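You operate a simulated robot arm through the tools that you are given. There is no shell and no other tool. Be economical: measure what you need, move in short steps, check, and stop when the job is done.

The job below is to be done with a simulated robot arm. You get a single attempt, and the scene is never put back.

TASK
Vent the green-lined tyre, free it from the chuck table and lay it on the rim stand.
Fine: guard down, clamp arm up, small half rim on the mat, tyre on the black pad; the other tyre stays.
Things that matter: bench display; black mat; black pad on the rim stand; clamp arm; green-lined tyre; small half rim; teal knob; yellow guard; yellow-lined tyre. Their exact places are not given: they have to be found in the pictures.

Only the result counts: the job must be done as asked and must still hold three seconds after the hand-in. Knocking over, shifting, dropping, spilling or breaking anything else fails it.

THE ROBOT
A 7-joint arm with a two-finger parallel gripper on a trunk, on a base that drives. Base frame: it is fixed to the floor where the robot stands at the start and does not move with it; the origin is under the middle of the robot, x ahead of it, y to its left, z up. Units: m, rad, N and s.
With the tool pointing down near the work surface it reaches from about 0.3 to 0.74 m from the robot's upright axis, wherever it stands. Its first joint turns from -2.007 to 2.007 rad. Places, roughly: bench display [0.9, 0.4, 1]; black mat [0.8, 0.2, 0.9]; black pad on the rim stand [-0.3, 1.9, 0.8]; clamp arm [0.6, 0.6, 1.1]; teal knob [0.5, 0, 0.8]; yellow guard [0.3, 0.4, 1]. Payload 3.91 kg.
The tool frame sits at the grasp point between the pads (the TCP): z along the fingers, y along the line on which they close. The tips reach 0.03 m beyond it. Largest opening 0.11 m; finger width 0.02, thickness 0.01; the body of the gripper, 0.048 by 0.112 m, starts 0.055 m behind the TCP.
Orientation is told as [roll, pitch, yaw] about the base's x, y, z axes, in that order, counted from this pose: with the fingers straight down and closing along the base's y, the tool's x points along the base's -x, its y along +y and its z along -z.

THE INTERFACE
- The arm moves only by the tool servo_tool. Its argument "targets" is a list of rows, each a list of 3 entries, a list of its own where there are three numbers: the turn, a rotation vector about the base's x, y, z in degrees, then the shift along the base's x, y, z in m, then the closure in counts, from 0 (fully open) to 255 (shut). In form: [[[rx, ry, rz], [tx, ty, tz], fingers], ...]. A call has 1 to 10 rows; each row is the pose to reach, as a shift and turn from the pose commanded when the call began. A row lasts 0.2 s, in which the tool goes at most 0.05 m and 0.15 rad; a call with a longer step from one row to the next is refused whole, and so is a gripper value outside its range. Where a pose cannot be reached the arm comes as near as it can. A force on the tool above 40 N (or 10 N above the force at the start of the call, whichever is more), or a blocked arm, ends the call early, and 0.2 s more pass. Each finger travels about 0.108 m/s and halts on what it meets, pressing with about 33 N; the grip force reading is that of the motor and also rises with nothing between the fingers. The clock runs only during rows and for 0.2 s after the last one: add rows that repeat a pose to give the fingers time. It gives the time, the measured TCP pose, the force on the tool (base axes), the opening and the grip force at its end, in the units of the frame above (readings bear some noise), with the torque about the TCP (base axes, N m) and any sound that the robot's microphone picked up.
- Cameras (640 x 400 px; columns grow to the right, rows downward): "scene" is now at [0.0085, 0.1947, 1.8119]; the picture's right is [0.53, -0.85, 0.00], its down [-0.61, -0.38, -0.69] and it looks along [0.59, 0.37, -0.72] (base axes); focal length 286 px, centre (320, 200). "wrist" rides on the gripper at [0.072, 0.017, -0.103] in the tool frame; the picture's right is [-0.23, 0.97, 0.00], its down [-0.76, -0.18, -0.62] and it looks along [-0.61, -0.14, 0.78] (tool axes); focal length 222 px, centre (320, 200).
- snapshot(camera): a new picture of that camera. The clock stands still meanwhile.
- move_column(by): slides the trunk up (or, below 0, down) by that many m; the arm and the scene camera ride with it, the base frame stays. It gives what a move gives, with no picture.
- drive_base(legs): drives the robot by 1 to 6 legs, each [ahead, turn to the left] in m and rad, along the robot's own axes; the way and the turn of a leg run together, so that a leg with both is an arc; at most 1.5 m and 3.142 rad a leg. The arm and the cameras ride along, it lands a little off, and it stops where it bumps. It gives what a move gives.
- pan_tilt(pan, tilt): turns the head with the scene camera to pan (to the left, within 2.705 rad either way) and tilt (down, from -0.506 to 1.204), counted from straight ahead of the robot. It gives what a move gives.
- probe_pixels(camera, pixels): there is no depth. For up to 12 entries [column, row, z] of the newest picture of that camera ("zoom" is the newest enlarged one), the place [x, y] in the base frame at which the ray of that pixel passes the height z, good to about 0.002 m. The clock stands still meanwhile.
- inspect(camera, box): a new picture of the part [left, top, right, bottom] of that camera's present view, enlarged. The clock stands still meanwhile.
- close_job(): hands the job in; it is judged then, once.

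Go step by step. Measure first, check grasps and placings, and put right what went wrong. The budget is 80 turns and 68 pictures, counting those below and the enlarged ones. Unless the task says otherwise, let go and move clear before handing in, and close with one line.

The tools are called after "Emit:" as a command line: name --argument value ..., lists and objects as JSON in quotes. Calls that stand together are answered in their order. servo_tool: Moves the arm, as the interface text tells. Its arguments: {"type":"object","properties":{"targets":{"type":"array"}},"required":["targets"]} The other tools are called the same way: move_column (by) slides the trunk up or down; drive_base (legs) drives the base; pan_tilt (pan, tilt) turns the head that bears the scene camera; snapshot (camera) takes a picture; probe_pixels (camera, pixels) gives the place at which the rays of pixels pass given heights; inspect (camera, box) takes an enlarged picture of a part of a camera's view; close_job () hands the job in.

At the start:

```text
time_s: 0.0
eef_pos: [0.3015, 0.3617, 1.5449]
tool_rot: [-0.001, 0.0, 0.001]
ft_force: [0.3, 0.3, 0.0]
torque: [0.02, 0.01, 0.02]
grip_width: 0.1101
grasp_force: 0.1
trunk travel left (down, up): [-0.925, 0.065]
robot x, y, heading: [0.0043, 0.0016, -0.0]
head pan, tilt: [0.559, 0.805]
```

scene: 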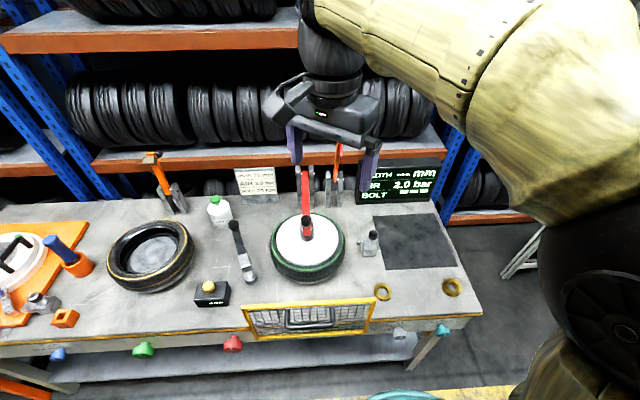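
wrist: 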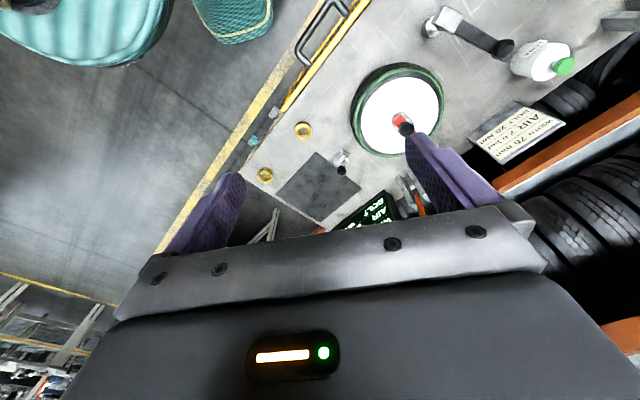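

The scene shows the green-lined tyre at about (307,245) with a red clamp on it, the display at (400,180) and the teal knob at (442,330). I'll enlarge these parts first.

Emit:
inspect --camera "scene" --box '[230, 140, 470, 290]'

Emit:
inspect --camera "scene" --box '[220, 250, 480, 400]'

Emit:
inspect --camera "scene" --box '[0, 140, 240, 380]'

```text
2.67 times, centred on (350, 215) of scene
```

zoom: 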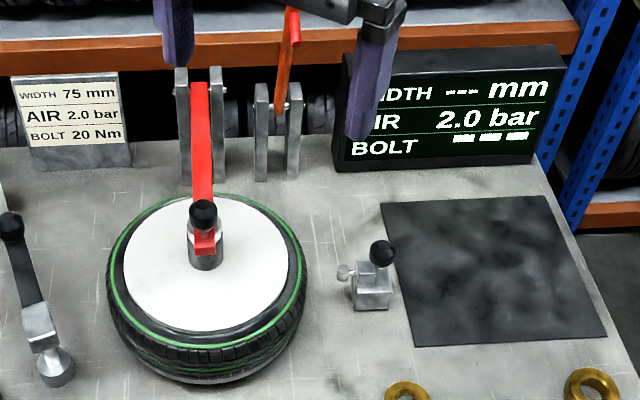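

```text
2.46 times, centred on (350, 325) of scene
```

zoom: 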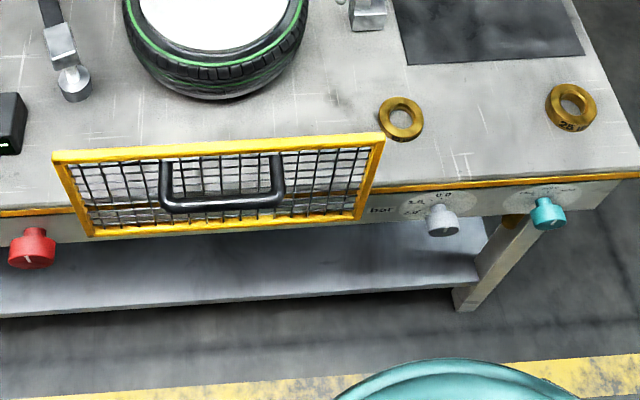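

```text
1.67 times, centred on (120, 260) of scene
```

zoom: 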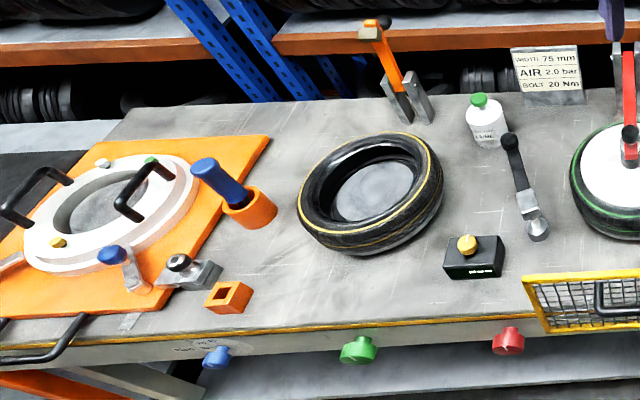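

Some labels around the knobs and the guard are still unclear, so I'll measure the key points at assumed heights.

Emit:
snapshot --camera "scene"

Emit:
probe_pixels --camera "scene" --pixels '[[385, 215, 0.9], [435, 213, 0.9], [458, 265, 0.9], [386, 270, 0.9], [0, 343, 0.9], [480, 313, 0.9], [307, 285, 0.9], [307, 240, 0.98], [245, 307, 1.05], [377, 297, 1.05], [442, 330, 0.83], [150, 255, 0.95]]'

Emit:
inspect --camera "scene" --box '[370, 300, 490, 360]'

Emit:
inspect --camera "scene" --box '[265, 160, 365, 290]'

```text
62 pictures are left
```

scene: 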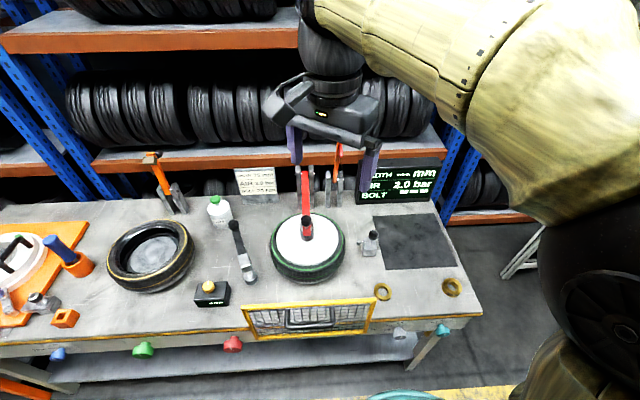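

```text
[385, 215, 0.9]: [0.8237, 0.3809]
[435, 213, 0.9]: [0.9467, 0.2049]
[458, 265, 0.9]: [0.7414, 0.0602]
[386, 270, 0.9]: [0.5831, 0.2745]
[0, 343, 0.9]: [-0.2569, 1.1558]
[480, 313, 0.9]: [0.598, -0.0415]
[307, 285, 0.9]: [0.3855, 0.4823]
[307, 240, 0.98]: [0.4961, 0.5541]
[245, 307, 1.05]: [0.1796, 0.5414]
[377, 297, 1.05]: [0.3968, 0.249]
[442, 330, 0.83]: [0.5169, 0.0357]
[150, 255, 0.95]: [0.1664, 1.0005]
```

```text
5.33 times, centred on (430, 330) of scene
```

zoom: 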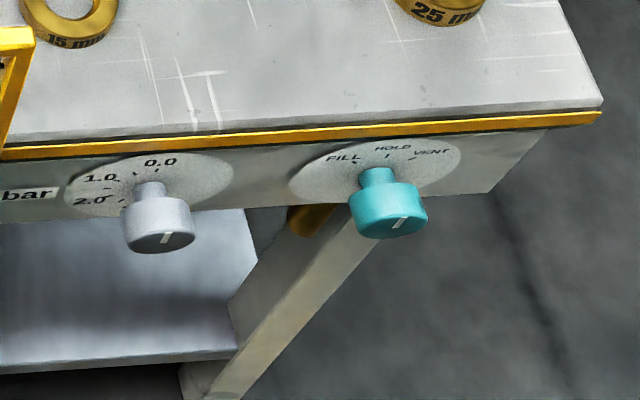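

```text
3.08 times, centred on (315, 225) of scene
```

zoom: 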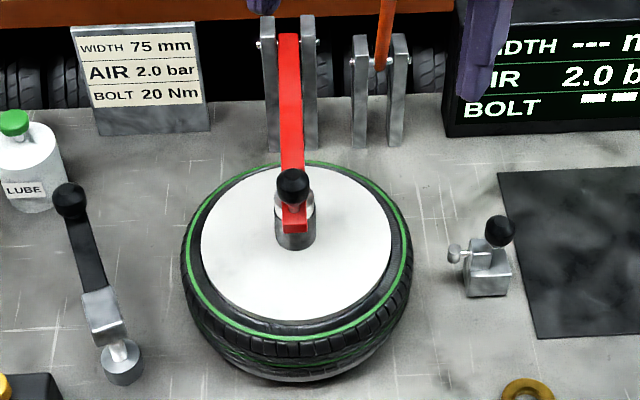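

The teal knob is the air valve (FILL / HOLD / VENT, now near HOLD) and the display reads 2.0 bar. Next I'll look down at the gap between base and bench, then along to the stand.

Emit:
pan_tilt --pan 0.62 --tilt 1.2

Emit:
snapshot --camera "scene"

Emit:
pan_tilt --pan 1.7 --tilt 0.6

Emit:
snapshot --camera "scene"

```text
time_s: 0.9
eef_pos: [0.3022, 0.3618, 1.5455]
tool_rot: [-0.001, -0.002, 0.001]
ft_force: [0.3, -0.6, -0.4]
torque: [-0.01, 0.0, -0.01]
grip_width: 0.11
grasp_force: 0.1
trunk travel left (down, up): [-0.925, 0.065]
robot x, y, heading: [-0.0001, -0.0013, -0.002]
head pan, tilt: [0.62, 1.201]
```

```text
59 pictures are left
```

scene: 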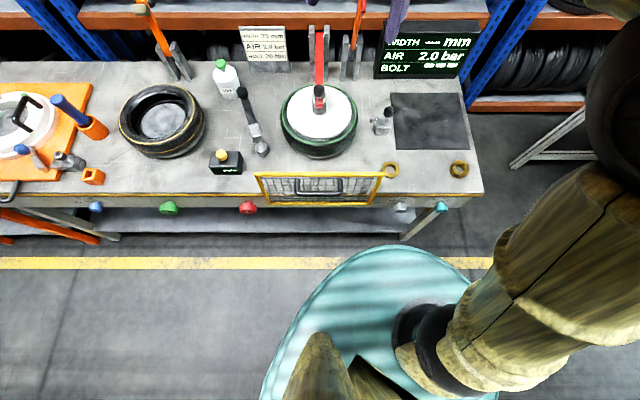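

```text
time_s: 2.2
eef_pos: [0.3021, 0.361, 1.5454]
tool_rot: [-0.001, 0.0, 0.0]
ft_force: [-0.4, -0.1, 0.3]
torque: [-0.05, 0.0, 0.0]
grip_width: 0.1099
grasp_force: 0.2
trunk travel left (down, up): [-0.925, 0.065]
robot x, y, heading: [-0.0026, 0.0015, -0.002]
head pan, tilt: [1.7, 0.6]
```

```text
58 pictures are left
```

scene: 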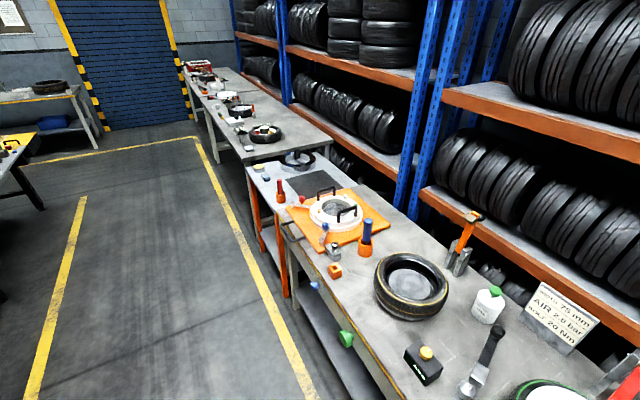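

The rim stand is the orange-legged table past the bench's left end, with its black pad around (308,190). I'll turn the robot square to the bench and measure the base clearance.

Emit:
drive_base --legs '[[0, 0.62]]'

Emit:
pan_tilt --pan 0.0 --tilt 1.15

Emit:
snapshot --camera "scene"

```text
time_s: 5.0
eef_pos: [0.0348, 0.4695, 1.545]
tool_rot: [-0.001, 0.0, 0.621]
ft_force: [1.0, -0.2, 0.6]
torque: [0.02, 0.01, 0.02]
grip_width: 0.1101
grasp_force: 0.2
trunk travel left (down, up): [-0.925, 0.065]
robot x, y, heading: [0.0006, -0.001, 0.624]
head pan, tilt: [1.7, 0.6]
```

```text
time_s: 6.7
eef_pos: [0.035, 0.4691, 1.5447]
tool_rot: [-0.001, 0.0, 0.622]
ft_force: [-0.1, -0.4, -0.5]
torque: [0.01, 0.05, -0.03]
grip_width: 0.1099
grasp_force: 0.0
trunk travel left (down, up): [-0.925, 0.065]
robot x, y, heading: [-0.001, 0.0019, 0.618]
head pan, tilt: [0.0, 1.15]
```

```text
57 pictures are left
```

scene: 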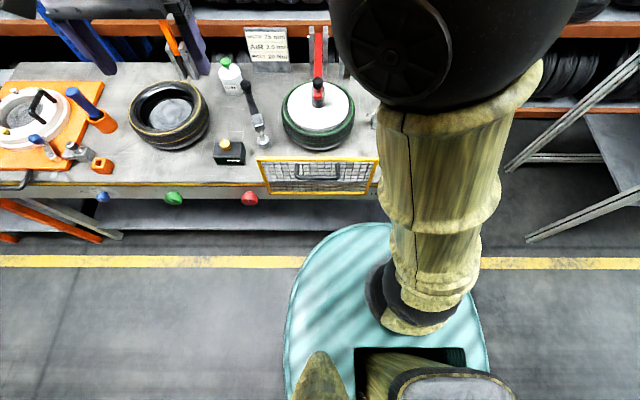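

Emit:
probe_pixels --camera "scene" --pixels '[[380, 223, 0.3], [380, 223, 0.15], [380, 223, 0.45], [285, 370, 0.3], [490, 370, 0.3], [200, 262, 0.0], [200, 225, 0.4], [300, 204, 0.9], [260, 162, 1.05], [375, 162, 1.05], [268, 194, 0.9], [365, 194, 0.9]]'

```text
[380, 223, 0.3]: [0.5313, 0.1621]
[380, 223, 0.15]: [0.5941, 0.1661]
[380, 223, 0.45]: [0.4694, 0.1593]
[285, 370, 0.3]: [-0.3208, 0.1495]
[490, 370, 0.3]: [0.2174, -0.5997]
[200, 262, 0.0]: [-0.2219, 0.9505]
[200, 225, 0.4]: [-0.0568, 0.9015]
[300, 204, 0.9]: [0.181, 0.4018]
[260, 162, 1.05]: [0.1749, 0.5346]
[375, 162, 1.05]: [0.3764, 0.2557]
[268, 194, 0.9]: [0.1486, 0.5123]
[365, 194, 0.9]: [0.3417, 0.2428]
```

The base disc's leading edge (380,223) may already be near the bench edge, so I'll lower the column to triangulate its height from a second view. I need it lower for the knob anyway.

Emit:
move_column --by -0.35

Emit:
pan_tilt --pan 0.3 --tilt 1.1

Emit:
snapshot --camera "scene"

Emit:
snapshot --camera "wrist"

```text
time_s: 10.1
eef_pos: [0.0345, 0.4688, 1.1973]
tool_rot: [0.0, -0.001, 0.621]
ft_force: [0.5, 0.5, 0.2]
torque: [0.0, 0.0, 0.01]
grip_width: 0.1098
grasp_force: 0.0
trunk travel left (down, up): [-0.575, 0.415]
robot x, y, heading: [0.0, -0.0014, 0.625]
head pan, tilt: [0.0, 1.15]
```

```text
time_s: 10.9
eef_pos: [0.0345, 0.4706, 1.1966]
tool_rot: [-0.001, 0.001, 0.621]
ft_force: [0.1, 0.3, 0.7]
torque: [0.02, 0.0, 0.01]
grip_width: 0.11
grasp_force: 0.1
trunk travel left (down, up): [-0.575, 0.415]
robot x, y, heading: [-0.0012, -0.0, 0.624]
head pan, tilt: [0.3, 1.1]
```

```text
56 pictures are left
```

scene: 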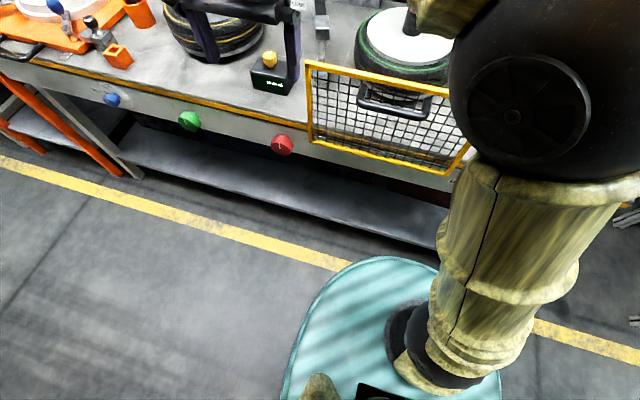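

```text
55 pictures are left
```

wrist: 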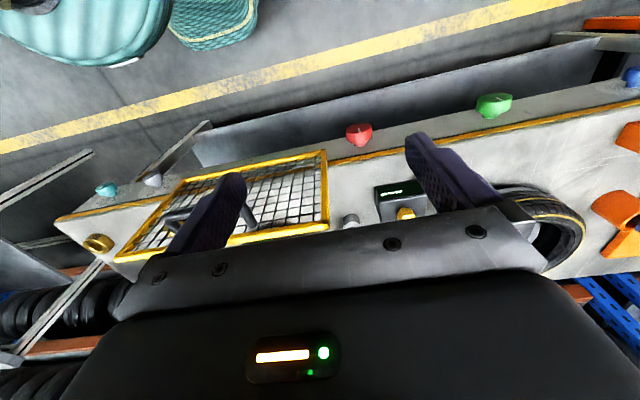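

Emit:
probe_pixels --camera "scene" --pixels '[[390, 256, 0.0], [390, 256, 0.15], [390, 256, 0.3], [390, 256, 0.45], [390, 256, 0.6], [282, 395, 0.3], [282, 395, 0.6], [445, 240, 0.4], [445, 240, 0.3], [130, 165, 0.4]]'

Emit:
probe_pixels --camera "wrist" --pixels '[[120, 66, 0.0], [120, 66, 0.3], [120, 66, 0.5], [190, 48, 0.3], [105, 190, 0.83], [210, 125, 0.4]]'

```text
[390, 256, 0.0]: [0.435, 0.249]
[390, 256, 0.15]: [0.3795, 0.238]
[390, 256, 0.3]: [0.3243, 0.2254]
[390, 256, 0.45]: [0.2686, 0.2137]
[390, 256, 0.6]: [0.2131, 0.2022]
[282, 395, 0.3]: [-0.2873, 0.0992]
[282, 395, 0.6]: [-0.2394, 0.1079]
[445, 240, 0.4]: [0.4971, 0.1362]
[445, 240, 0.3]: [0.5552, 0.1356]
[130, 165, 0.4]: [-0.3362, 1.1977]
```

```text
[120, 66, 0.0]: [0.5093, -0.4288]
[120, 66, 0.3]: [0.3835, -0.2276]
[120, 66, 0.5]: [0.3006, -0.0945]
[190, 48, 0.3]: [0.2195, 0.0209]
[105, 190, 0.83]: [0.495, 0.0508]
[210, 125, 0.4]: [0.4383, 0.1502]
```

The teal disc rides with the trunk, so it is not the floor base. I'll check the actual base at the top of the wrist view.

Emit:
inspect --camera "wrist" --box '[0, 0, 320, 200]'

Emit:
probe_pixels --camera "wrist" --pixels '[[195, 50, 0.0], [195, 50, 0.1], [195, 50, 0.2], [195, 50, 0.4], [170, 40, 0.2], [260, 10, 0.2], [100, 66, 0.9], [100, 66, 1.0]]'

```text
2.00 times, centred on (160, 100) of wrist
```

zoom: 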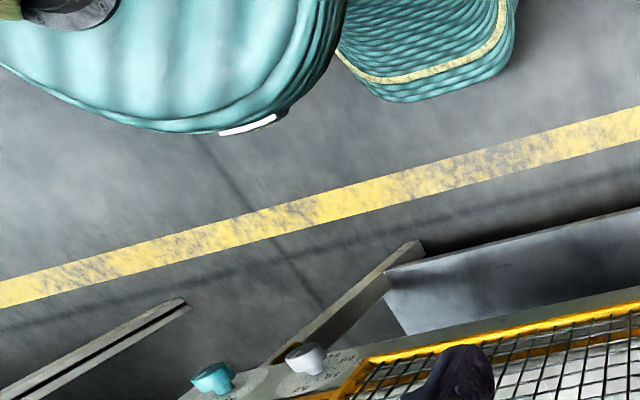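

```text
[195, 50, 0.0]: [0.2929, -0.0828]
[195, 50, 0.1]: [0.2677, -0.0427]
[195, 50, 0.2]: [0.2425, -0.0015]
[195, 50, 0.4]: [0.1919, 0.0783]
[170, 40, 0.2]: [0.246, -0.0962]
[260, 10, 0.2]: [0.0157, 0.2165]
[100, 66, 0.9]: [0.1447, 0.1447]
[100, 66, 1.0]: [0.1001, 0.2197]
```

The base front is only at about n≈0.2 m along the bench normal, so there is room. I'll back off 0.15 m to give the horizontal tool space for the teal knob, then swing the tool level while shifting right.

Emit:
drive_base --legs '[[-0.15, 0]]'

Emit:
servo_tool --targets '[[[4.66, -6.51, 0], [0.0355, -0.0238, 0], 0], [[9.31, -13.02, 0], [0.071, -0.0476, 0], 0], [[13.97, -19.54, 0], [0.1065, -0.0714, 0], 0], [[18.62, -26.05, 0], [0.142, -0.0952, 0], 0], [[23.28, -32.56, 0], [0.1775, -0.119, 0], 0], [[27.94, -39.07, 0], [0.213, -0.1428, 0], 0], [[32.59, -45.58, 0], [0.2485, -0.1666, 0], 0], [[37.25, -52.1, 0], [0.284, -0.1904, 0], 0], [[41.9, -58.61, 0], [0.3195, -0.2142, 0], 0], [[46.56, -65.12, 0], [0.355, -0.238, 0], 0]]'

Emit:
snapshot --camera "wrist"

```text
time_s: 12.4
eef_pos: [-0.0893, 0.3805, 1.1948]
tool_rot: [0.0, 0.002, 0.622]
ft_force: [0.6, 0.6, -0.3]
torque: [0.0, -0.04, 0.0]
grip_width: 0.11
grasp_force: 0.1
trunk travel left (down, up): [-0.575, 0.415]
robot x, y, heading: [-0.122, -0.0908, 0.624]
head pan, tilt: [0.3, 1.1]
```

```text
time_s: 14.6
eef_pos: [0.2813, 0.1644, 1.1835]
tool_rot: [0.463, -1.345, 0.094]
ft_force: [-0.4, 2.0, 1.4]
torque: [-0.24, 0.01, -0.05]
grip_width: 0.1102
grasp_force: 0.0
out of reach, approached as far as the arm can: row 6, 7, 8, 9, 10
trunk travel left (down, up): [-0.575, 0.415]
robot x, y, heading: [-0.1226, -0.0888, 0.623]
head pan, tilt: [0.3, 1.1]
```

```text
53 pictures are left
```

wrist: 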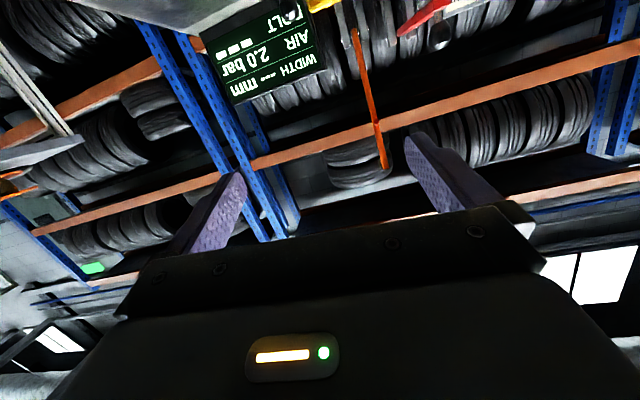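

The display, seen upside down, still reads 2.0 bar, and the arm nearly reached the level pose. I'll see how it stands relative to the knob.

Emit:
pan_tilt --pan -0.3 --tilt 0.9

Emit:
snapshot --camera "scene"

```text
time_s: 15.6
eef_pos: [0.2792, 0.1625, 1.1843]
tool_rot: [0.474, -1.342, 0.077]
ft_force: [-0.2, 0.5, 0.2]
torque: [0.02, -0.01, 0.01]
grip_width: 0.1098
grasp_force: 0.0
trunk travel left (down, up): [-0.575, 0.415]
robot x, y, heading: [-0.1269, -0.0873, 0.621]
head pan, tilt: [-0.3, 0.901]
```

```text
52 pictures are left
```

scene: 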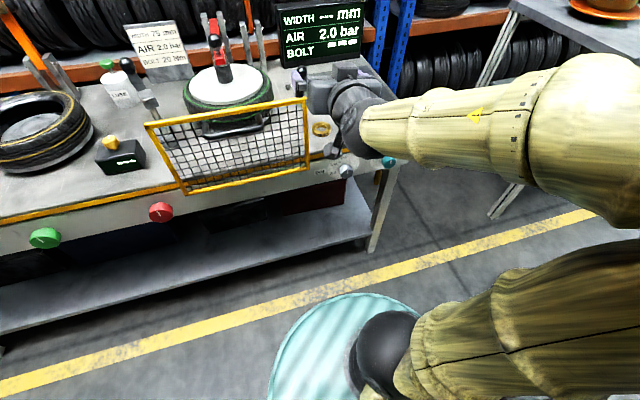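

The arm comes in from the right at about z 1.18, so lowering the column can bring it to knob height. First I'll shift right along the bench.

Emit:
servo_tool --targets '[[[0, 0, 0], [0.0233, -0.0326, 0], 0], [[0, 0, 0], [0.0466, -0.0652, 0], 0], [[0, 0, 0], [0.0699, -0.0978, 0], 0], [[0, 0, 0], [0.0932, -0.1304, 0], 0], [[0, 0, 0], [0.1165, -0.163, 0], 0], [[0, 0, 0], [0.1165, -0.163, 0], 0]]'

```text
time_s: 17.0
eef_pos: [0.3819, 0.1334, 1.2353]
tool_rot: [-0.059, -1.358, 0.617]
ft_force: [0.8, 0.0, -0.8]
torque: [-0.01, 0.04, 0.01]
grip_width: 0.11
grasp_force: 0.0
out of reach, approached as far as the arm can: row 1, 2, 3, 4, 5, 6
trunk travel left (down, up): [-0.575, 0.415]
robot x, y, heading: [-0.1245, -0.0863, 0.626]
head pan, tilt: [-0.3, 0.901]
```

The fully level pose is at the arm's limit. A 45° tilt should grip the knob equally well, so I'll tilt back.

Emit:
servo_tool --targets '[[[-4.77, 6.67, 0], [0, 0, 0], 0], [[-9.54, 13.35, 0], [0, 0, 0], 0], [[-14.3, 20.0, 0], [0, 0, 0], 0], [[-19.1, 26.7, 0], [0.01, -0.014, 0], 0], [[-19.1, 26.7, 0], [0.02, -0.028, 0], 0], [[-19.1, 26.7, 0], [0.03, -0.042, 0], 0], [[-19.1, 26.7, 0], [0.03, -0.042, 0], 0]]'

Emit:
snapshot --camera "wrist"

Emit:
pan_tilt --pan -0.4 --tilt 1.0

Emit:
snapshot --camera "scene"

```text
time_s: 18.6
eef_pos: [0.4167, 0.0909, 1.2379]
tool_rot: [-0.059, -0.786, 0.619]
ft_force: [0.1, 0.3, 0.2]
torque: [-0.02, -0.02, 0.02]
grip_width: 0.1101
grasp_force: 0.0
trunk travel left (down, up): [-0.575, 0.415]
robot x, y, heading: [-0.1279, -0.0917, 0.621]
head pan, tilt: [-0.3, 0.901]
```

```text
51 pictures are left
```

wrist: 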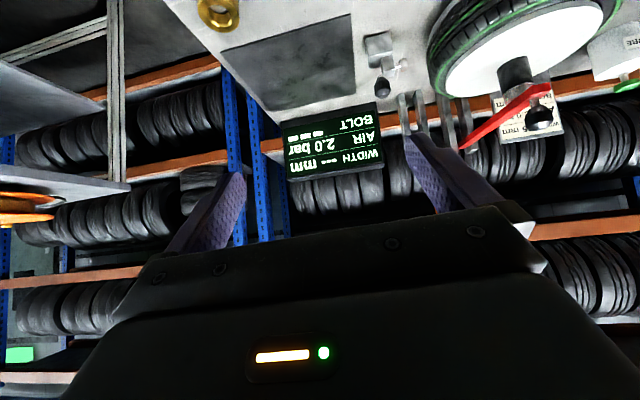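

```text
time_s: 19.3
eef_pos: [0.4152, 0.0913, 1.2383]
tool_rot: [-0.058, -0.785, 0.62]
ft_force: [0.0, 0.5, -0.1]
torque: [-0.01, -0.01, 0.03]
grip_width: 0.11
grasp_force: 0.0
trunk travel left (down, up): [-0.575, 0.415]
robot x, y, heading: [-0.125, -0.087, 0.626]
head pan, tilt: [-0.4, 1.0]
```

```text
50 pictures are left
```

scene: 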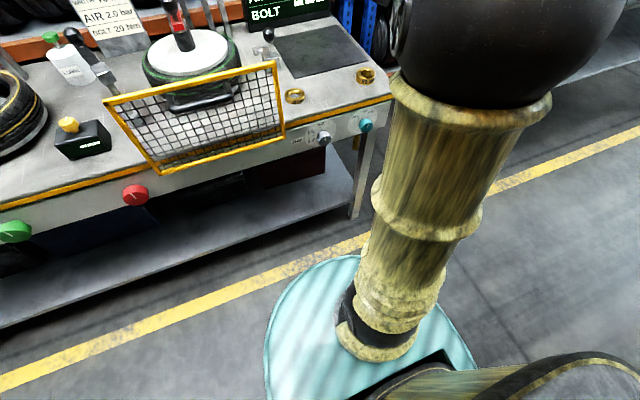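

At 45° the arm tracks well. The teal knob shows at (367,125); I'll enlarge and triangulate it.

Emit:
inspect --camera "scene" --box '[270, 70, 430, 170]'

Emit:
inspect --camera "scene" --box '[90, 50, 310, 188]'

Emit:
probe_pixels --camera "scene" --pixels '[[367, 125, 0.8], [367, 125, 0.83], [367, 125, 0.86], [276, 63, 1.05], [276, 63, 1.1], [104, 101, 1.05], [104, 101, 1.1], [284, 138, 0.9], [284, 138, 0.87], [156, 172, 0.9], [156, 172, 0.87], [388, 98, 0.9]]'

```text
4.00 times, centred on (350, 120) of scene
```

zoom: 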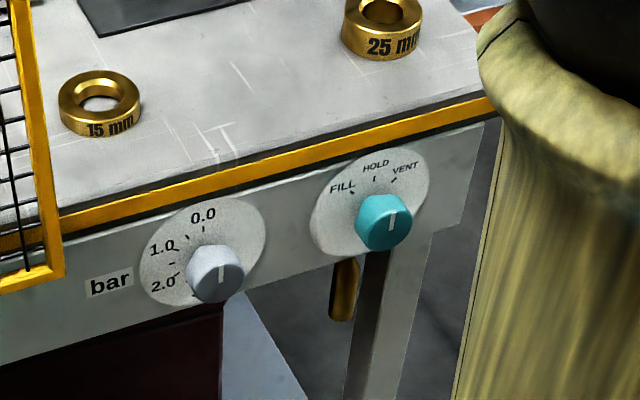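

```text
2.90 times, centred on (200, 119) of scene
```

zoom: 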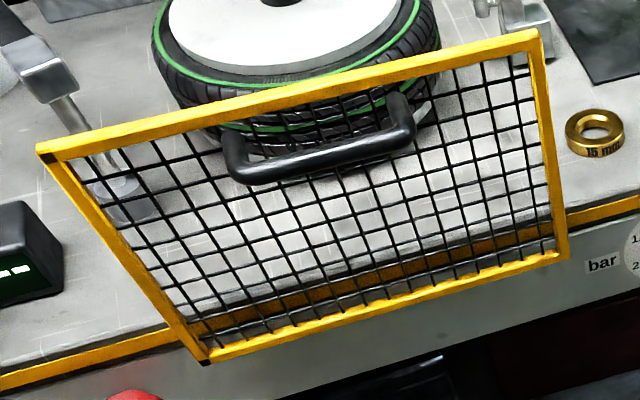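

```text
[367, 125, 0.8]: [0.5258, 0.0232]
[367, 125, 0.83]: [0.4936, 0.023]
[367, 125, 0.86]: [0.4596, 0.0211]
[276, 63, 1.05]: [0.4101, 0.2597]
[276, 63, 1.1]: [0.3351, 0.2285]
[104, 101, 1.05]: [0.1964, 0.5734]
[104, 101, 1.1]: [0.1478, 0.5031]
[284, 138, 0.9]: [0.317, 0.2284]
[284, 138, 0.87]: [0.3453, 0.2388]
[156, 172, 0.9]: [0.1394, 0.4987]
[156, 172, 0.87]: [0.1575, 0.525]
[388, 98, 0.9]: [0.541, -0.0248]
```

Triangulating the two views puts the teal knob at about (0.543, 0.023, 0.785), the bench top near z≈0.85, and the guard upright from 0.845 to 1.07. I'll move to a stand-off in front of the knob.

Emit:
servo_tool --targets '[[[0, 0, 0], [0.02, -0.04, 0], 0], [[0, 0, 0], [0.04, -0.08, 0], 0], [[0, 0, 0], [0.058, -0.117, 0], 0], [[0, 0, 0], [0.058, -0.117, -0.048], 0], [[0, 0, 0], [0.058, -0.117, -0.096], 0], [[0, 0, 0], [0.058, -0.117, -0.144], 0], [[0, 0, 0], [0.058, -0.117, -0.192], 0], [[0, 0, 0], [0.058, -0.117, -0.24], 0], [[0, 0, 0], [0.058, -0.117, -0.288], 0], [[0, 0, 0], [0.058, -0.117, -0.336], 0]]'

Emit:
snapshot --camera "wrist"

Emit:
snapshot --camera "scene"

```text
time_s: 21.5
eef_pos: [0.4717, -0.0241, 0.9014]
tool_rot: [-0.059, -0.784, 0.619]
ft_force: [0.4, 0.3, 0.3]
torque: [0.02, 0.05, 0.01]
grip_width: 0.1098
grasp_force: 0.1
trunk travel left (down, up): [-0.575, 0.415]
robot x, y, heading: [-0.1275, -0.0912, 0.624]
head pan, tilt: [-0.4, 1.0]
```

```text
47 pictures are left
```

wrist: 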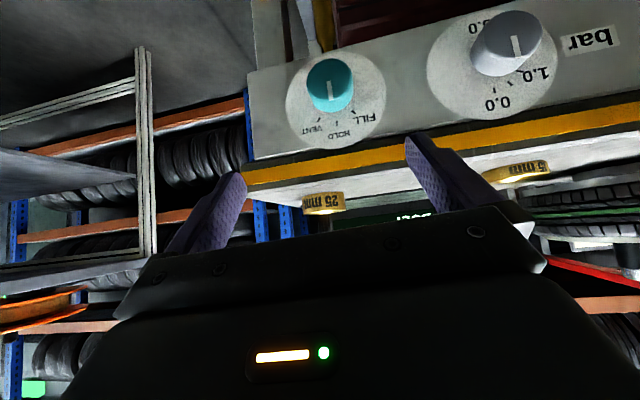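

```text
46 pictures are left
```

scene: 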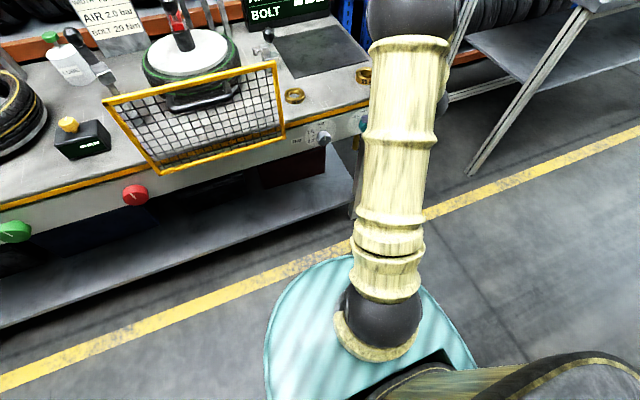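

The wrist view shows the teal knob clearly at (328,85), pointer at HOLD, with VENT on the other side from FILL. I'll probe it.

Emit:
inspect --camera "wrist" --box '[240, 30, 430, 170]'

Emit:
probe_pixels --camera "wrist" --pixels '[[329, 88, 0.8], [329, 88, 0.785], [329, 88, 0.77], [308, 95, 0.785], [352, 85, 0.785], [337, 103, 0.785], [245, 186, 0.85], [450, 148, 0.85], [245, 186, 0.86], [450, 148, 0.86]]'

```text
2.86 times, centred on (335, 100) of wrist
```

zoom: 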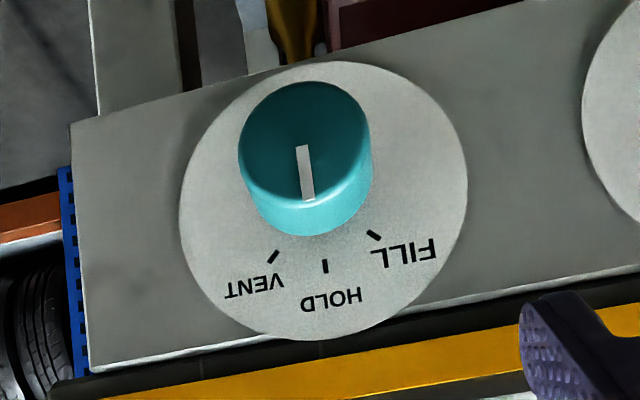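

```text
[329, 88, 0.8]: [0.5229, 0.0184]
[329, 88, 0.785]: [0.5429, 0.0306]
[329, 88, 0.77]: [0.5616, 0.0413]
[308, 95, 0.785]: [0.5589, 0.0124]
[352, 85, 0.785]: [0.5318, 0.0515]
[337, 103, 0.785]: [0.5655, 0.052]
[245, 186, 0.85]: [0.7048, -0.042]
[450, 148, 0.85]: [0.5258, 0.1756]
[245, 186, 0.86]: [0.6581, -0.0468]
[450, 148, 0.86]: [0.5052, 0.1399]
```

The knob face centre is at about u 0.290 along the bench, z ≈ 0.79, with VENT about 45° clockwise as seen from the front. I'll advance to straddle it and grip.

Emit:
servo_tool --targets '[[[0, 0, 0], [0.0127, 0.0103, -0.0252], 0], [[0, 0, 0], [0.0253, 0.0205, -0.0505], 0], [[0, 0, 0], [0.038, 0.0308, -0.0757], 0], [[0, 0, 0], [0.0506, 0.041, -0.101], 0], [[0, 0, 0], [0.0506, 0.041, -0.101], 0]]'

Emit:
snapshot --camera "wrist"

```text
time_s: 22.7
eef_pos: [0.5236, 0.016, 0.8012]
tool_rot: [-0.061, -0.785, 0.618]
ft_force: [-0.4, -0.4, -0.5]
torque: [0.05, 0.01, 0.02]
grip_width: 0.1099
grasp_force: 0.0
trunk travel left (down, up): [-0.575, 0.415]
robot x, y, heading: [-0.1189, -0.0856, 0.62]
head pan, tilt: [-0.4, 1.0]
```

```text
44 pictures are left
```

wrist: 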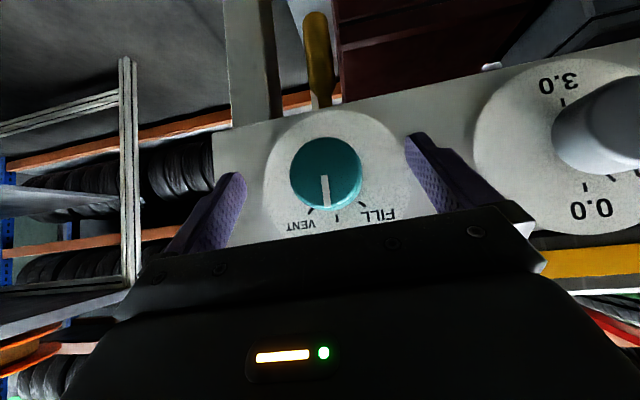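

The knob at (327,173) sits centred between the fingertips. Closing.

Emit:
servo_tool --targets '[[[0, 0, 0], [0.004, 0.003, -0.005], 120], [[0, 0, 0], [0.004, 0.003, -0.005], 255], [[0, 0, 0], [0.004, 0.003, -0.005], 255], [[0, 0, 0], [0.004, 0.003, -0.005], 255]]'

```text
time_s: 23.7
eef_pos: [0.5262, 0.0234, 0.7943]
tool_rot: [-0.06, -0.784, 0.624]
ft_force: [-14.9, 15.7, -6.4]
torque: [0.36, -0.3, 0.6]
grip_width: 0.0434
grasp_force: 44.8
trunk travel left (down, up): [-0.575, 0.415]
robot x, y, heading: [-0.1219, -0.0881, 0.624]
head pan, tilt: [-0.4, 1.0]
```

The knob is gripped at 43 mm. Turning it about 48° clockwise about the bench normal, towards VENT.

Emit:
servo_tool --targets '[[[0, 0, 0], [-0.002, 0.003, 0], 255], [[6.5, 4.65, 0], [-0.002, 0.003, 0], 255], [[13.0, 9.3, 0], [-0.002, 0.003, 0], 255], [[19.5, 13.95, 0], [-0.002, 0.003, 0], 255], [[26.0, 18.6, 0], [-0.002, 0.003, 0], 255], [[32.6, 23.2, 0], [-0.002, 0.003, 0], 255], [[39.1, 27.9, 0], [-0.002, 0.003, 0], 255], [[39.1, 27.9, 0], [-0.002, 0.003, 0], 255]]'

Emit:
snapshot --camera "wrist"

Emit:
inspect --camera "scene" --box '[200, 0, 440, 150]'

```text
time_s: 25.5
eef_pos: [0.5281, 0.0179, 0.7944]
tool_rot: [0.942, -0.493, -0.027]
ft_force: [8.8, -18.1, -10.1]
torque: [-0.88, -0.16, -0.59]
grip_width: 0.0434
grasp_force: 44.9
trunk travel left (down, up): [-0.575, 0.415]
robot x, y, heading: [-0.1224, -0.0913, 0.627]
head pan, tilt: [-0.4, 1.0]
```

```text
43 pictures are left
```

wrist: 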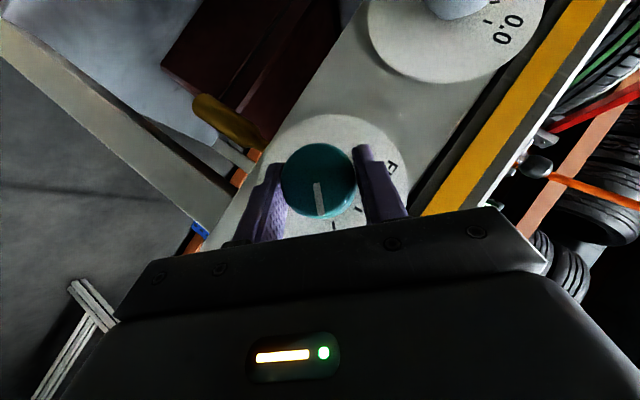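

```text
2.67 times, centred on (320, 75) of scene
```

zoom: 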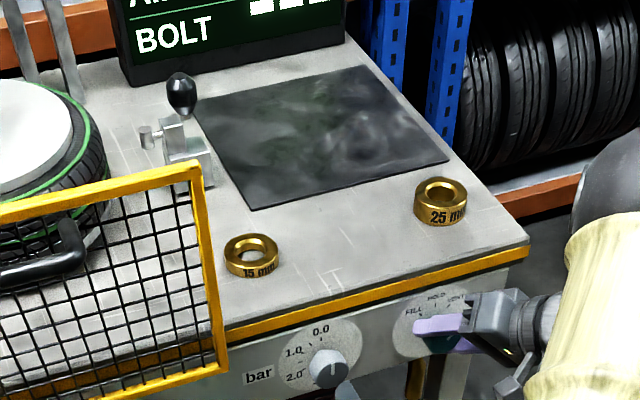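

The pointer has turned with the hand and now points past HOLD towards VENT. I'll read the display.

Emit:
pan_tilt --pan -0.3 --tilt 0.7

Emit:
inspect --camera "scene" --box '[140, 60, 460, 260]'

```text
time_s: 26.3
eef_pos: [0.5274, 0.019, 0.7948]
tool_rot: [0.941, -0.492, -0.024]
ft_force: [11.6, -22.8, -8.4]
torque: [-0.6, -0.34, -0.74]
grip_width: 0.0434
grasp_force: 44.7
trunk travel left (down, up): [-0.575, 0.415]
robot x, y, heading: [-0.1271, -0.0888, 0.622]
head pan, tilt: [-0.3, 0.7]
```

```text
2.00 times, centred on (300, 160) of scene
```

zoom: 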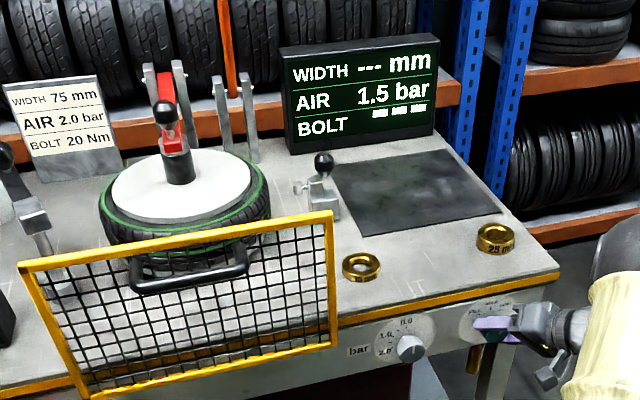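

The air is falling (1.5 bar), so it is venting. I'll hold it here for a few seconds.

Emit:
servo_tool --targets '[[[0, 0, 0], [0, 0, 0], 255], [[0, 0, 0], [0, 0, 0], 255], [[0, 0, 0], [0, 0, 0], 255], [[0, 0, 0], [0, 0, 0], 255], [[0, 0, 0], [0, 0, 0], 255], [[0, 0, 0], [0, 0, 0], 255], [[0, 0, 0], [0, 0, 0], 255], [[0, 0, 0], [0, 0, 0], 255], [[0, 0, 0], [0, 0, 0], 255], [[0, 0, 0], [0, 0, 0], 255]]'

Emit:
servo_tool --targets '[[[0, 0, 0], [0, 0, 0], 255], [[0, 0, 0], [0, 0, 0], 255], [[0, 0, 0], [0, 0, 0], 255], [[0, 0, 0], [0, 0, 0], 255], [[0, 0, 0], [0, 0, 0], 255], [[0, 0, 0], [0, 0, 0], 255], [[0, 0, 0], [0, 0, 0], 255], [[0, 0, 0], [0, 0, 0], 255], [[0, 0, 0], [0, 0, 0], 255], [[0, 0, 0], [0, 0, 0], 255]]'

Emit:
servo_tool --targets '[[[0, 0, 0], [0, 0, 0], 255], [[0, 0, 0], [0, 0, 0], 255], [[0, 0, 0], [0, 0, 0], 255], [[0, 0, 0], [0, 0, 0], 255], [[0, 0, 0], [0, 0, 0], 255], [[0, 0, 0], [0, 0, 0], 255], [[0, 0, 0], [0, 0, 0], 255], [[0, 0, 0], [0, 0, 0], 255], [[0, 0, 0], [0, 0, 0], 255], [[0, 0, 0], [0, 0, 0], 255]]'

Emit:
inspect --camera "scene" --box '[140, 60, 460, 260]'

```text
time_s: 28.5
eef_pos: [0.5272, 0.0189, 0.7944]
tool_rot: [0.943, -0.49, -0.022]
ft_force: [15.2, -26.3, -3.1]
torque: [-0.26, -0.45, -0.79]
grip_width: 0.0432
grasp_force: 44.6
trunk travel left (down, up): [-0.575, 0.415]
robot x, y, heading: [-0.1213, -0.088, 0.622]
head pan, tilt: [-0.3, 0.7]
```

```text
time_s: 30.7
eef_pos: [0.5267, 0.0188, 0.7941]
tool_rot: [0.945, -0.493, -0.023]
ft_force: [18.8, -24.3, -2.9]
torque: [-0.36, -0.23, -0.57]
grip_width: 0.0435
grasp_force: 45.1
trunk travel left (down, up): [-0.575, 0.415]
robot x, y, heading: [-0.1253, -0.0908, 0.622]
head pan, tilt: [-0.3, 0.7]
```

```text
time_s: 32.9
eef_pos: [0.5275, 0.0185, 0.7948]
tool_rot: [0.943, -0.493, -0.023]
ft_force: [20.7, -22.9, -1.7]
torque: [-0.27, -0.19, -0.56]
grip_width: 0.0433
grasp_force: 44.7
trunk travel left (down, up): [-0.575, 0.415]
robot x, y, heading: [-0.1241, -0.0905, 0.617]
head pan, tilt: [-0.3, 0.7]
```

```text
2.00 times, centred on (300, 160) of scene
```

zoom: 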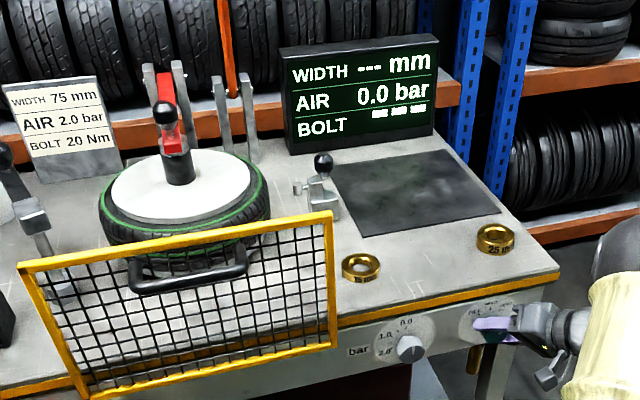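

The display shows 0.0 bar. I'll release, back straight out, and rotate the hand back.

Emit:
servo_tool --targets '[[[0, 0, 0], [0, 0, 0], 60], [[0, 0, 0], [0, 0, 0], 0], [[0, 0, 0], [0, 0, 0], 0], [[0, 0, 0], [-0.009, -0.028, 0.016], 0], [[0, 0, 0], [-0.018, -0.056, 0.031], 0], [[0, 0, 0], [-0.027, -0.084, 0.047], 0], [[0, 0, 0], [-0.036, -0.112, 0.063], 0]]'

Emit:
servo_tool --targets '[[[-6.5, -4.65, 0], [0, 0, 0.03], 0], [[-13.0, -9.3, 0], [0, 0, 0.07], 0], [[-19.5, -13.95, 0], [0, 0, 0.11], 0], [[-26.0, -18.6, 0], [0, 0, 0.15], 0], [[-32.6, -23.2, 0], [0, 0, 0.19], 0], [[-39.1, -27.9, 0], [0, 0, 0.23], 0]]'

Emit:
snapshot --camera "wrist"

Emit:
inspect --camera "scene" --box '[140, 60, 460, 260]'

```text
time_s: 34.5
eef_pos: [0.4892, -0.0892, 0.8581]
tool_rot: [0.944, -0.49, -0.019]
ft_force: [-0.2, -0.1, -0.2]
torque: [0.02, 0.0, 0.02]
grip_width: 0.1099
grasp_force: 0.1
trunk travel left (down, up): [-0.575, 0.415]
robot x, y, heading: [-0.1214, -0.0872, 0.627]
head pan, tilt: [-0.3, 0.7]
```

```text
time_s: 35.9
eef_pos: [0.4889, -0.0865, 1.0883]
tool_rot: [-0.063, -0.787, 0.622]
ft_force: [1.5, -0.3, 0.6]
torque: [0.02, -0.01, 0.01]
grip_width: 0.1101
grasp_force: 0.0
trunk travel left (down, up): [-0.575, 0.415]
robot x, y, heading: [-0.1208, -0.0929, 0.625]
head pan, tilt: [-0.3, 0.7]
```

```text
39 pictures are left
```

wrist: 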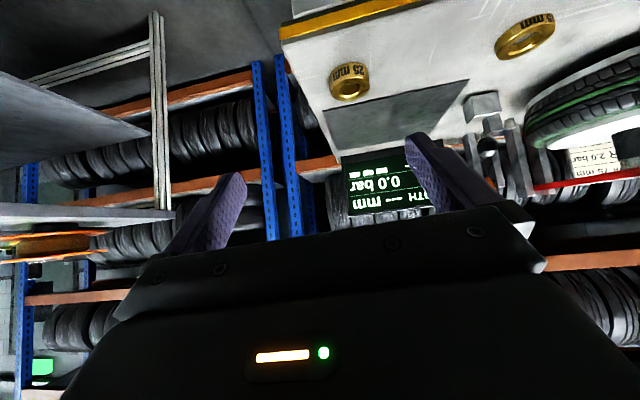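

```text
2.00 times, centred on (300, 160) of scene
```

zoom: 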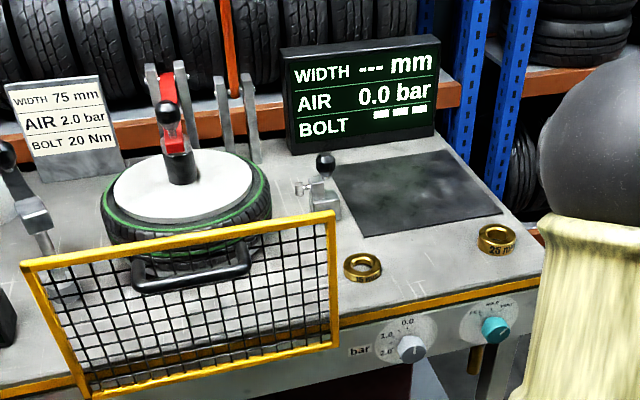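

Venting is done: 0.0 bar, pointer on VENT. Next I'll move the hand left in front of the guard to look at its handle.

Emit:
servo_tool --targets '[[[0, 0, 0], [-0.0332, 0.0328, 0.008], 0], [[0, 0, 0], [-0.0664, 0.0656, 0.016], 0], [[0, 0, 0], [-0.0996, 0.0984, 0.024], 0], [[0, 0, 0], [-0.1328, 0.1312, 0.032], 0], [[0, 0, 0], [-0.166, 0.164, 0.04], 0], [[0, 0, 0], [-0.1992, 0.1968, 0.048], 0], [[0, 0, 0], [-0.2324, 0.2296, 0.056], 0], [[0, 0, 0], [-0.2656, 0.2624, 0.064], 0], [[0, 0, 0], [-0.2988, 0.2952, 0.072], 0], [[0, 0, 0], [-0.332, 0.328, 0.08], 0]]'

Emit:
snapshot --camera "wrist"

Emit:
pan_tilt --pan -0.2 --tilt 0.85

Emit:
snapshot --camera "scene"

```text
time_s: 38.1
eef_pos: [0.2236, 0.2149, 1.1484]
tool_rot: [-0.056, -0.785, 0.619]
ft_force: [1.1, 0.3, -0.3]
torque: [-0.05, 0.0, -0.05]
grip_width: 0.1101
grasp_force: 0.1
out of reach, approached as far as the arm can: row 8, 9, 10
trunk travel left (down, up): [-0.575, 0.415]
robot x, y, heading: [-0.1238, -0.0908, 0.63]
head pan, tilt: [-0.3, 0.7]
```

```text
37 pictures are left
```

wrist: 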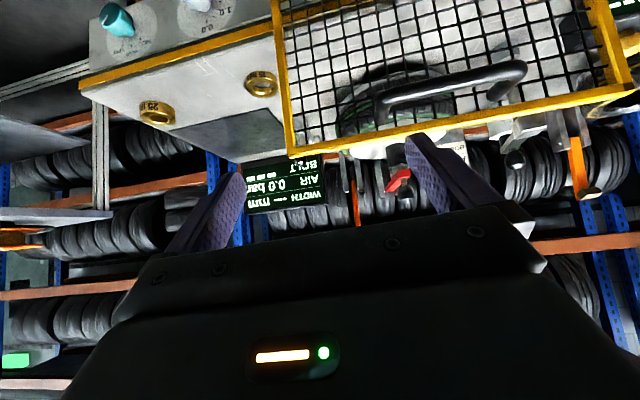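

```text
time_s: 38.8
eef_pos: [0.2237, 0.212, 1.1497]
tool_rot: [-0.056, -0.785, 0.62]
ft_force: [0.2, 0.0, 0.0]
torque: [-0.01, 0.03, 0.02]
grip_width: 0.1101
grasp_force: 0.1
trunk travel left (down, up): [-0.575, 0.415]
robot x, y, heading: [-0.1237, -0.0952, 0.62]
head pan, tilt: [-0.201, 0.85]
```

```text
36 pictures are left
```

scene: 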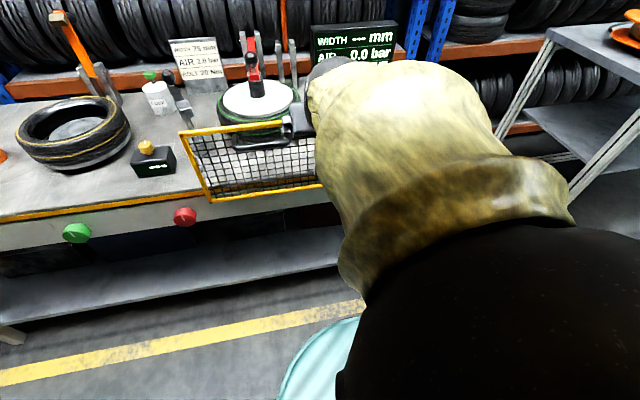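

The wrist view shows the handle bar from (385,110) to (510,70). I'll enlarge it and probe.

Emit:
inspect --camera "wrist" --box '[260, 0, 640, 190]'

Emit:
probe_pixels --camera "wrist" --pixels '[[450, 86, 1.0], [450, 86, 1.03], [450, 86, 1.06], [288, 153, 1.07], [612, 96, 1.07], [288, 153, 1.08], [270, 5, 0.845]]'

Emit:
probe_pixels --camera "scene" --pixels '[[238, 148, 1.0], [238, 148, 1.03], [180, 133, 1.07], [213, 201, 0.845], [318, 186, 0.845], [280, 140, 1.03], [258, 98, 1.0], [258, 60, 1.1]]'

```text
1.68 times, centred on (450, 95) of wrist
```

zoom: 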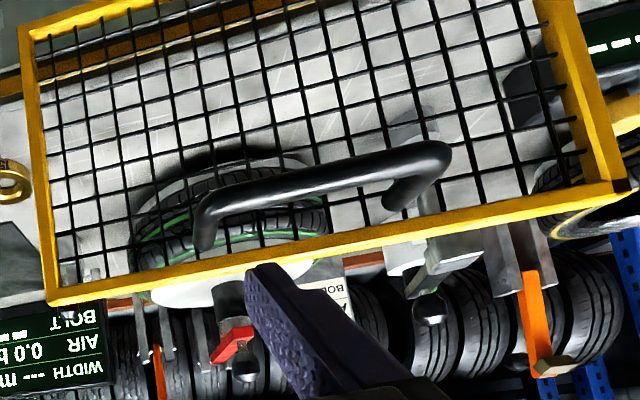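

```text
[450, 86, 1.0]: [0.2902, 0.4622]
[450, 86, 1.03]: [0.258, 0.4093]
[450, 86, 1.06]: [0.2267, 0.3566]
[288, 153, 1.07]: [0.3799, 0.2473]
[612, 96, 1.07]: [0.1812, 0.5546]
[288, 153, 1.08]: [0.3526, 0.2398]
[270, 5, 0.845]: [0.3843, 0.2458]
```

```text
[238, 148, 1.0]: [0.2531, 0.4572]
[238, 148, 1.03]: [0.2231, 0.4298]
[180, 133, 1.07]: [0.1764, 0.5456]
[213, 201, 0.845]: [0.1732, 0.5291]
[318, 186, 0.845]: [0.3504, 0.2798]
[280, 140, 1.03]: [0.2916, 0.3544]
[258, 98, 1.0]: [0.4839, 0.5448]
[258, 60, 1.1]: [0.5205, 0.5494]
```

From both views the handle bar is at about u −0.17, n 0.415, z 1.043. I'll bring the tool upright above it, then turn it so the fingers close across the bar.

Emit:
servo_tool --targets '[[[-4.37, 6.1, 0], [0.001, 0.026, 0.009], 0], [[-8.74, 12.2, 0], [0.002, 0.052, 0.018], 0], [[-13.1, 18.3, 0], [0.003, 0.078, 0.027], 0], [[-17.5, 24.4, 0], [0.004, 0.104, 0.036], 0], [[-21.8, 30.5, 0], [0.005, 0.13, 0.045], 0], [[-26.2, 36.6, 0], [0.0064, 0.154, 0.05], 0], [[-26.2, 36.6, 0], [0.0064, 0.154, 0.05], 0]]'

Emit:
servo_tool --targets '[[[0, 0, 8.5], [0, 0, 0], 0], [[0, 0, 17], [0, 0, 0], 0], [[0, 0, 25.5], [0, 0, 0], 0], [[0, 0, 34], [0, 0, 0], 0], [[0, 0, 42.5], [0, 0, 0], 0], [[0, 0, 51], [0, 0, 0], 0], [[0, 0, 59.5], [0, 0, 0], 0], [[0, 0, 68], [0, 0, 0], 0], [[0, 0, 76.5], [0, 0, 0], 0], [[0, 0, 85], [0, 0, 0], 0]]'

```text
time_s: 40.4
eef_pos: [0.1993, 0.2351, 1.1833]
tool_rot: [-0.023, -0.024, 0.636]
ft_force: [-0.1, -0.1, 0.6]
torque: [0.0, -0.03, -0.01]
grip_width: 0.11
grasp_force: 0.1
out of reach, approached as far as the arm can: row 2, 3, 4, 5, 6, 7
trunk travel left (down, up): [-0.575, 0.415]
robot x, y, heading: [-0.1231, -0.0906, 0.626]
head pan, tilt: [-0.201, 0.85]
```

```text
time_s: 42.6
eef_pos: [0.1976, 0.236, 1.1863]
tool_rot: [-0.06, 0.001, 2.108]
ft_force: [-0.4, 0.5, 0.4]
torque: [0.01, 0.01, 0.02]
grip_width: 0.1099
grasp_force: 0.0
out of reach, approached as far as the arm can: row 1, 2, 3, 4, 5
trunk travel left (down, up): [-0.575, 0.415]
robot x, y, heading: [-0.1224, -0.0894, 0.621]
head pan, tilt: [-0.201, 0.85]
```

The arm is too folded at this column height. I'll raise the column 0.2 m and move over the handle.

Emit:
move_column --by 0.2

Emit:
servo_tool --targets '[[[0, 0, 2], [0.0074, 0.0233, -0.033], 0], [[1.5, 0, 4], [0.0147, 0.0465, -0.067], 0], [[3.4, 0, 5], [0.022, 0.0698, -0.1], 0], [[3.4, 0, 5], [0.0294, 0.093, -0.133], 0], [[3.4, 0, 5], [0.0368, 0.1163, -0.167], 0], [[3.4, 0, 5], [0.0441, 0.1396, -0.2], 0], [[3.4, 0, 5], [0.0441, 0.1396, -0.2], 0]]'

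Emit:
snapshot --camera "wrist"

```text
time_s: 44.8
eef_pos: [0.198, 0.2362, 1.3862]
tool_rot: [-0.06, -0.001, 2.107]
ft_force: [-0.7, 0.0, 0.4]
torque: [-0.01, -0.01, -0.05]
grip_width: 0.1099
grasp_force: 0.1
trunk travel left (down, up): [-0.775, 0.215]
robot x, y, heading: [-0.121, -0.0893, 0.624]
head pan, tilt: [-0.201, 0.85]
```

```text
time_s: 46.4
eef_pos: [0.1533, 0.2978, 1.2384]
tool_rot: [-0.095, -0.051, 2.193]
ft_force: [0.1, -0.3, -0.2]
torque: [-0.03, -0.02, 0.02]
grip_width: 0.1098
grasp_force: 0.1
out of reach, approached as far as the arm can: row 2, 3, 4, 5, 6, 7
trunk travel left (down, up): [-0.775, 0.215]
robot x, y, heading: [-0.1226, -0.0891, 0.622]
head pan, tilt: [-0.201, 0.85]
```

```text
34 pictures are left
```

wrist: 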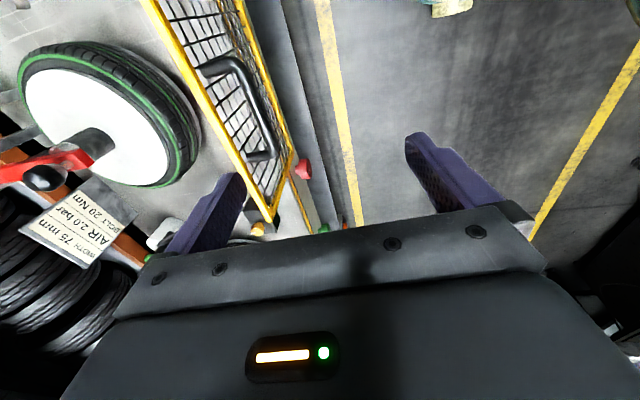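

Still limited, with the TCP at n≈0.30 instead of 0.415. I'll look at the arm's posture.

Emit:
pan_tilt --pan -0.5 --tilt 0.9

Emit:
snapshot --camera "scene"

```text
time_s: 47.2
eef_pos: [0.1549, 0.2976, 1.2381]
tool_rot: [-0.095, -0.05, 2.192]
ft_force: [0.2, -0.1, 0.2]
torque: [0.01, 0.0, 0.01]
grip_width: 0.1101
grasp_force: 0.0
trunk travel left (down, up): [-0.775, 0.215]
robot x, y, heading: [-0.1239, -0.0889, 0.629]
head pan, tilt: [-0.499, 0.901]
```

```text
33 pictures are left
```

scene: 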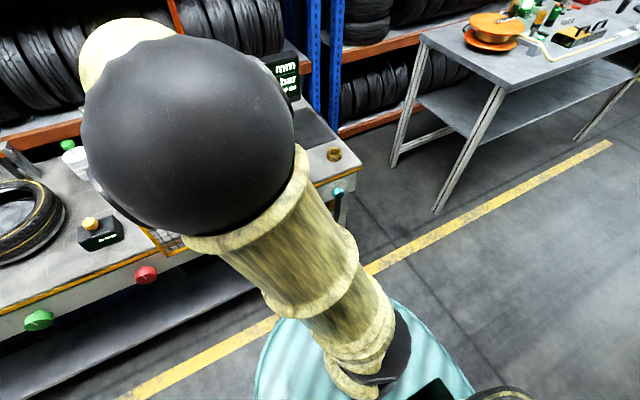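

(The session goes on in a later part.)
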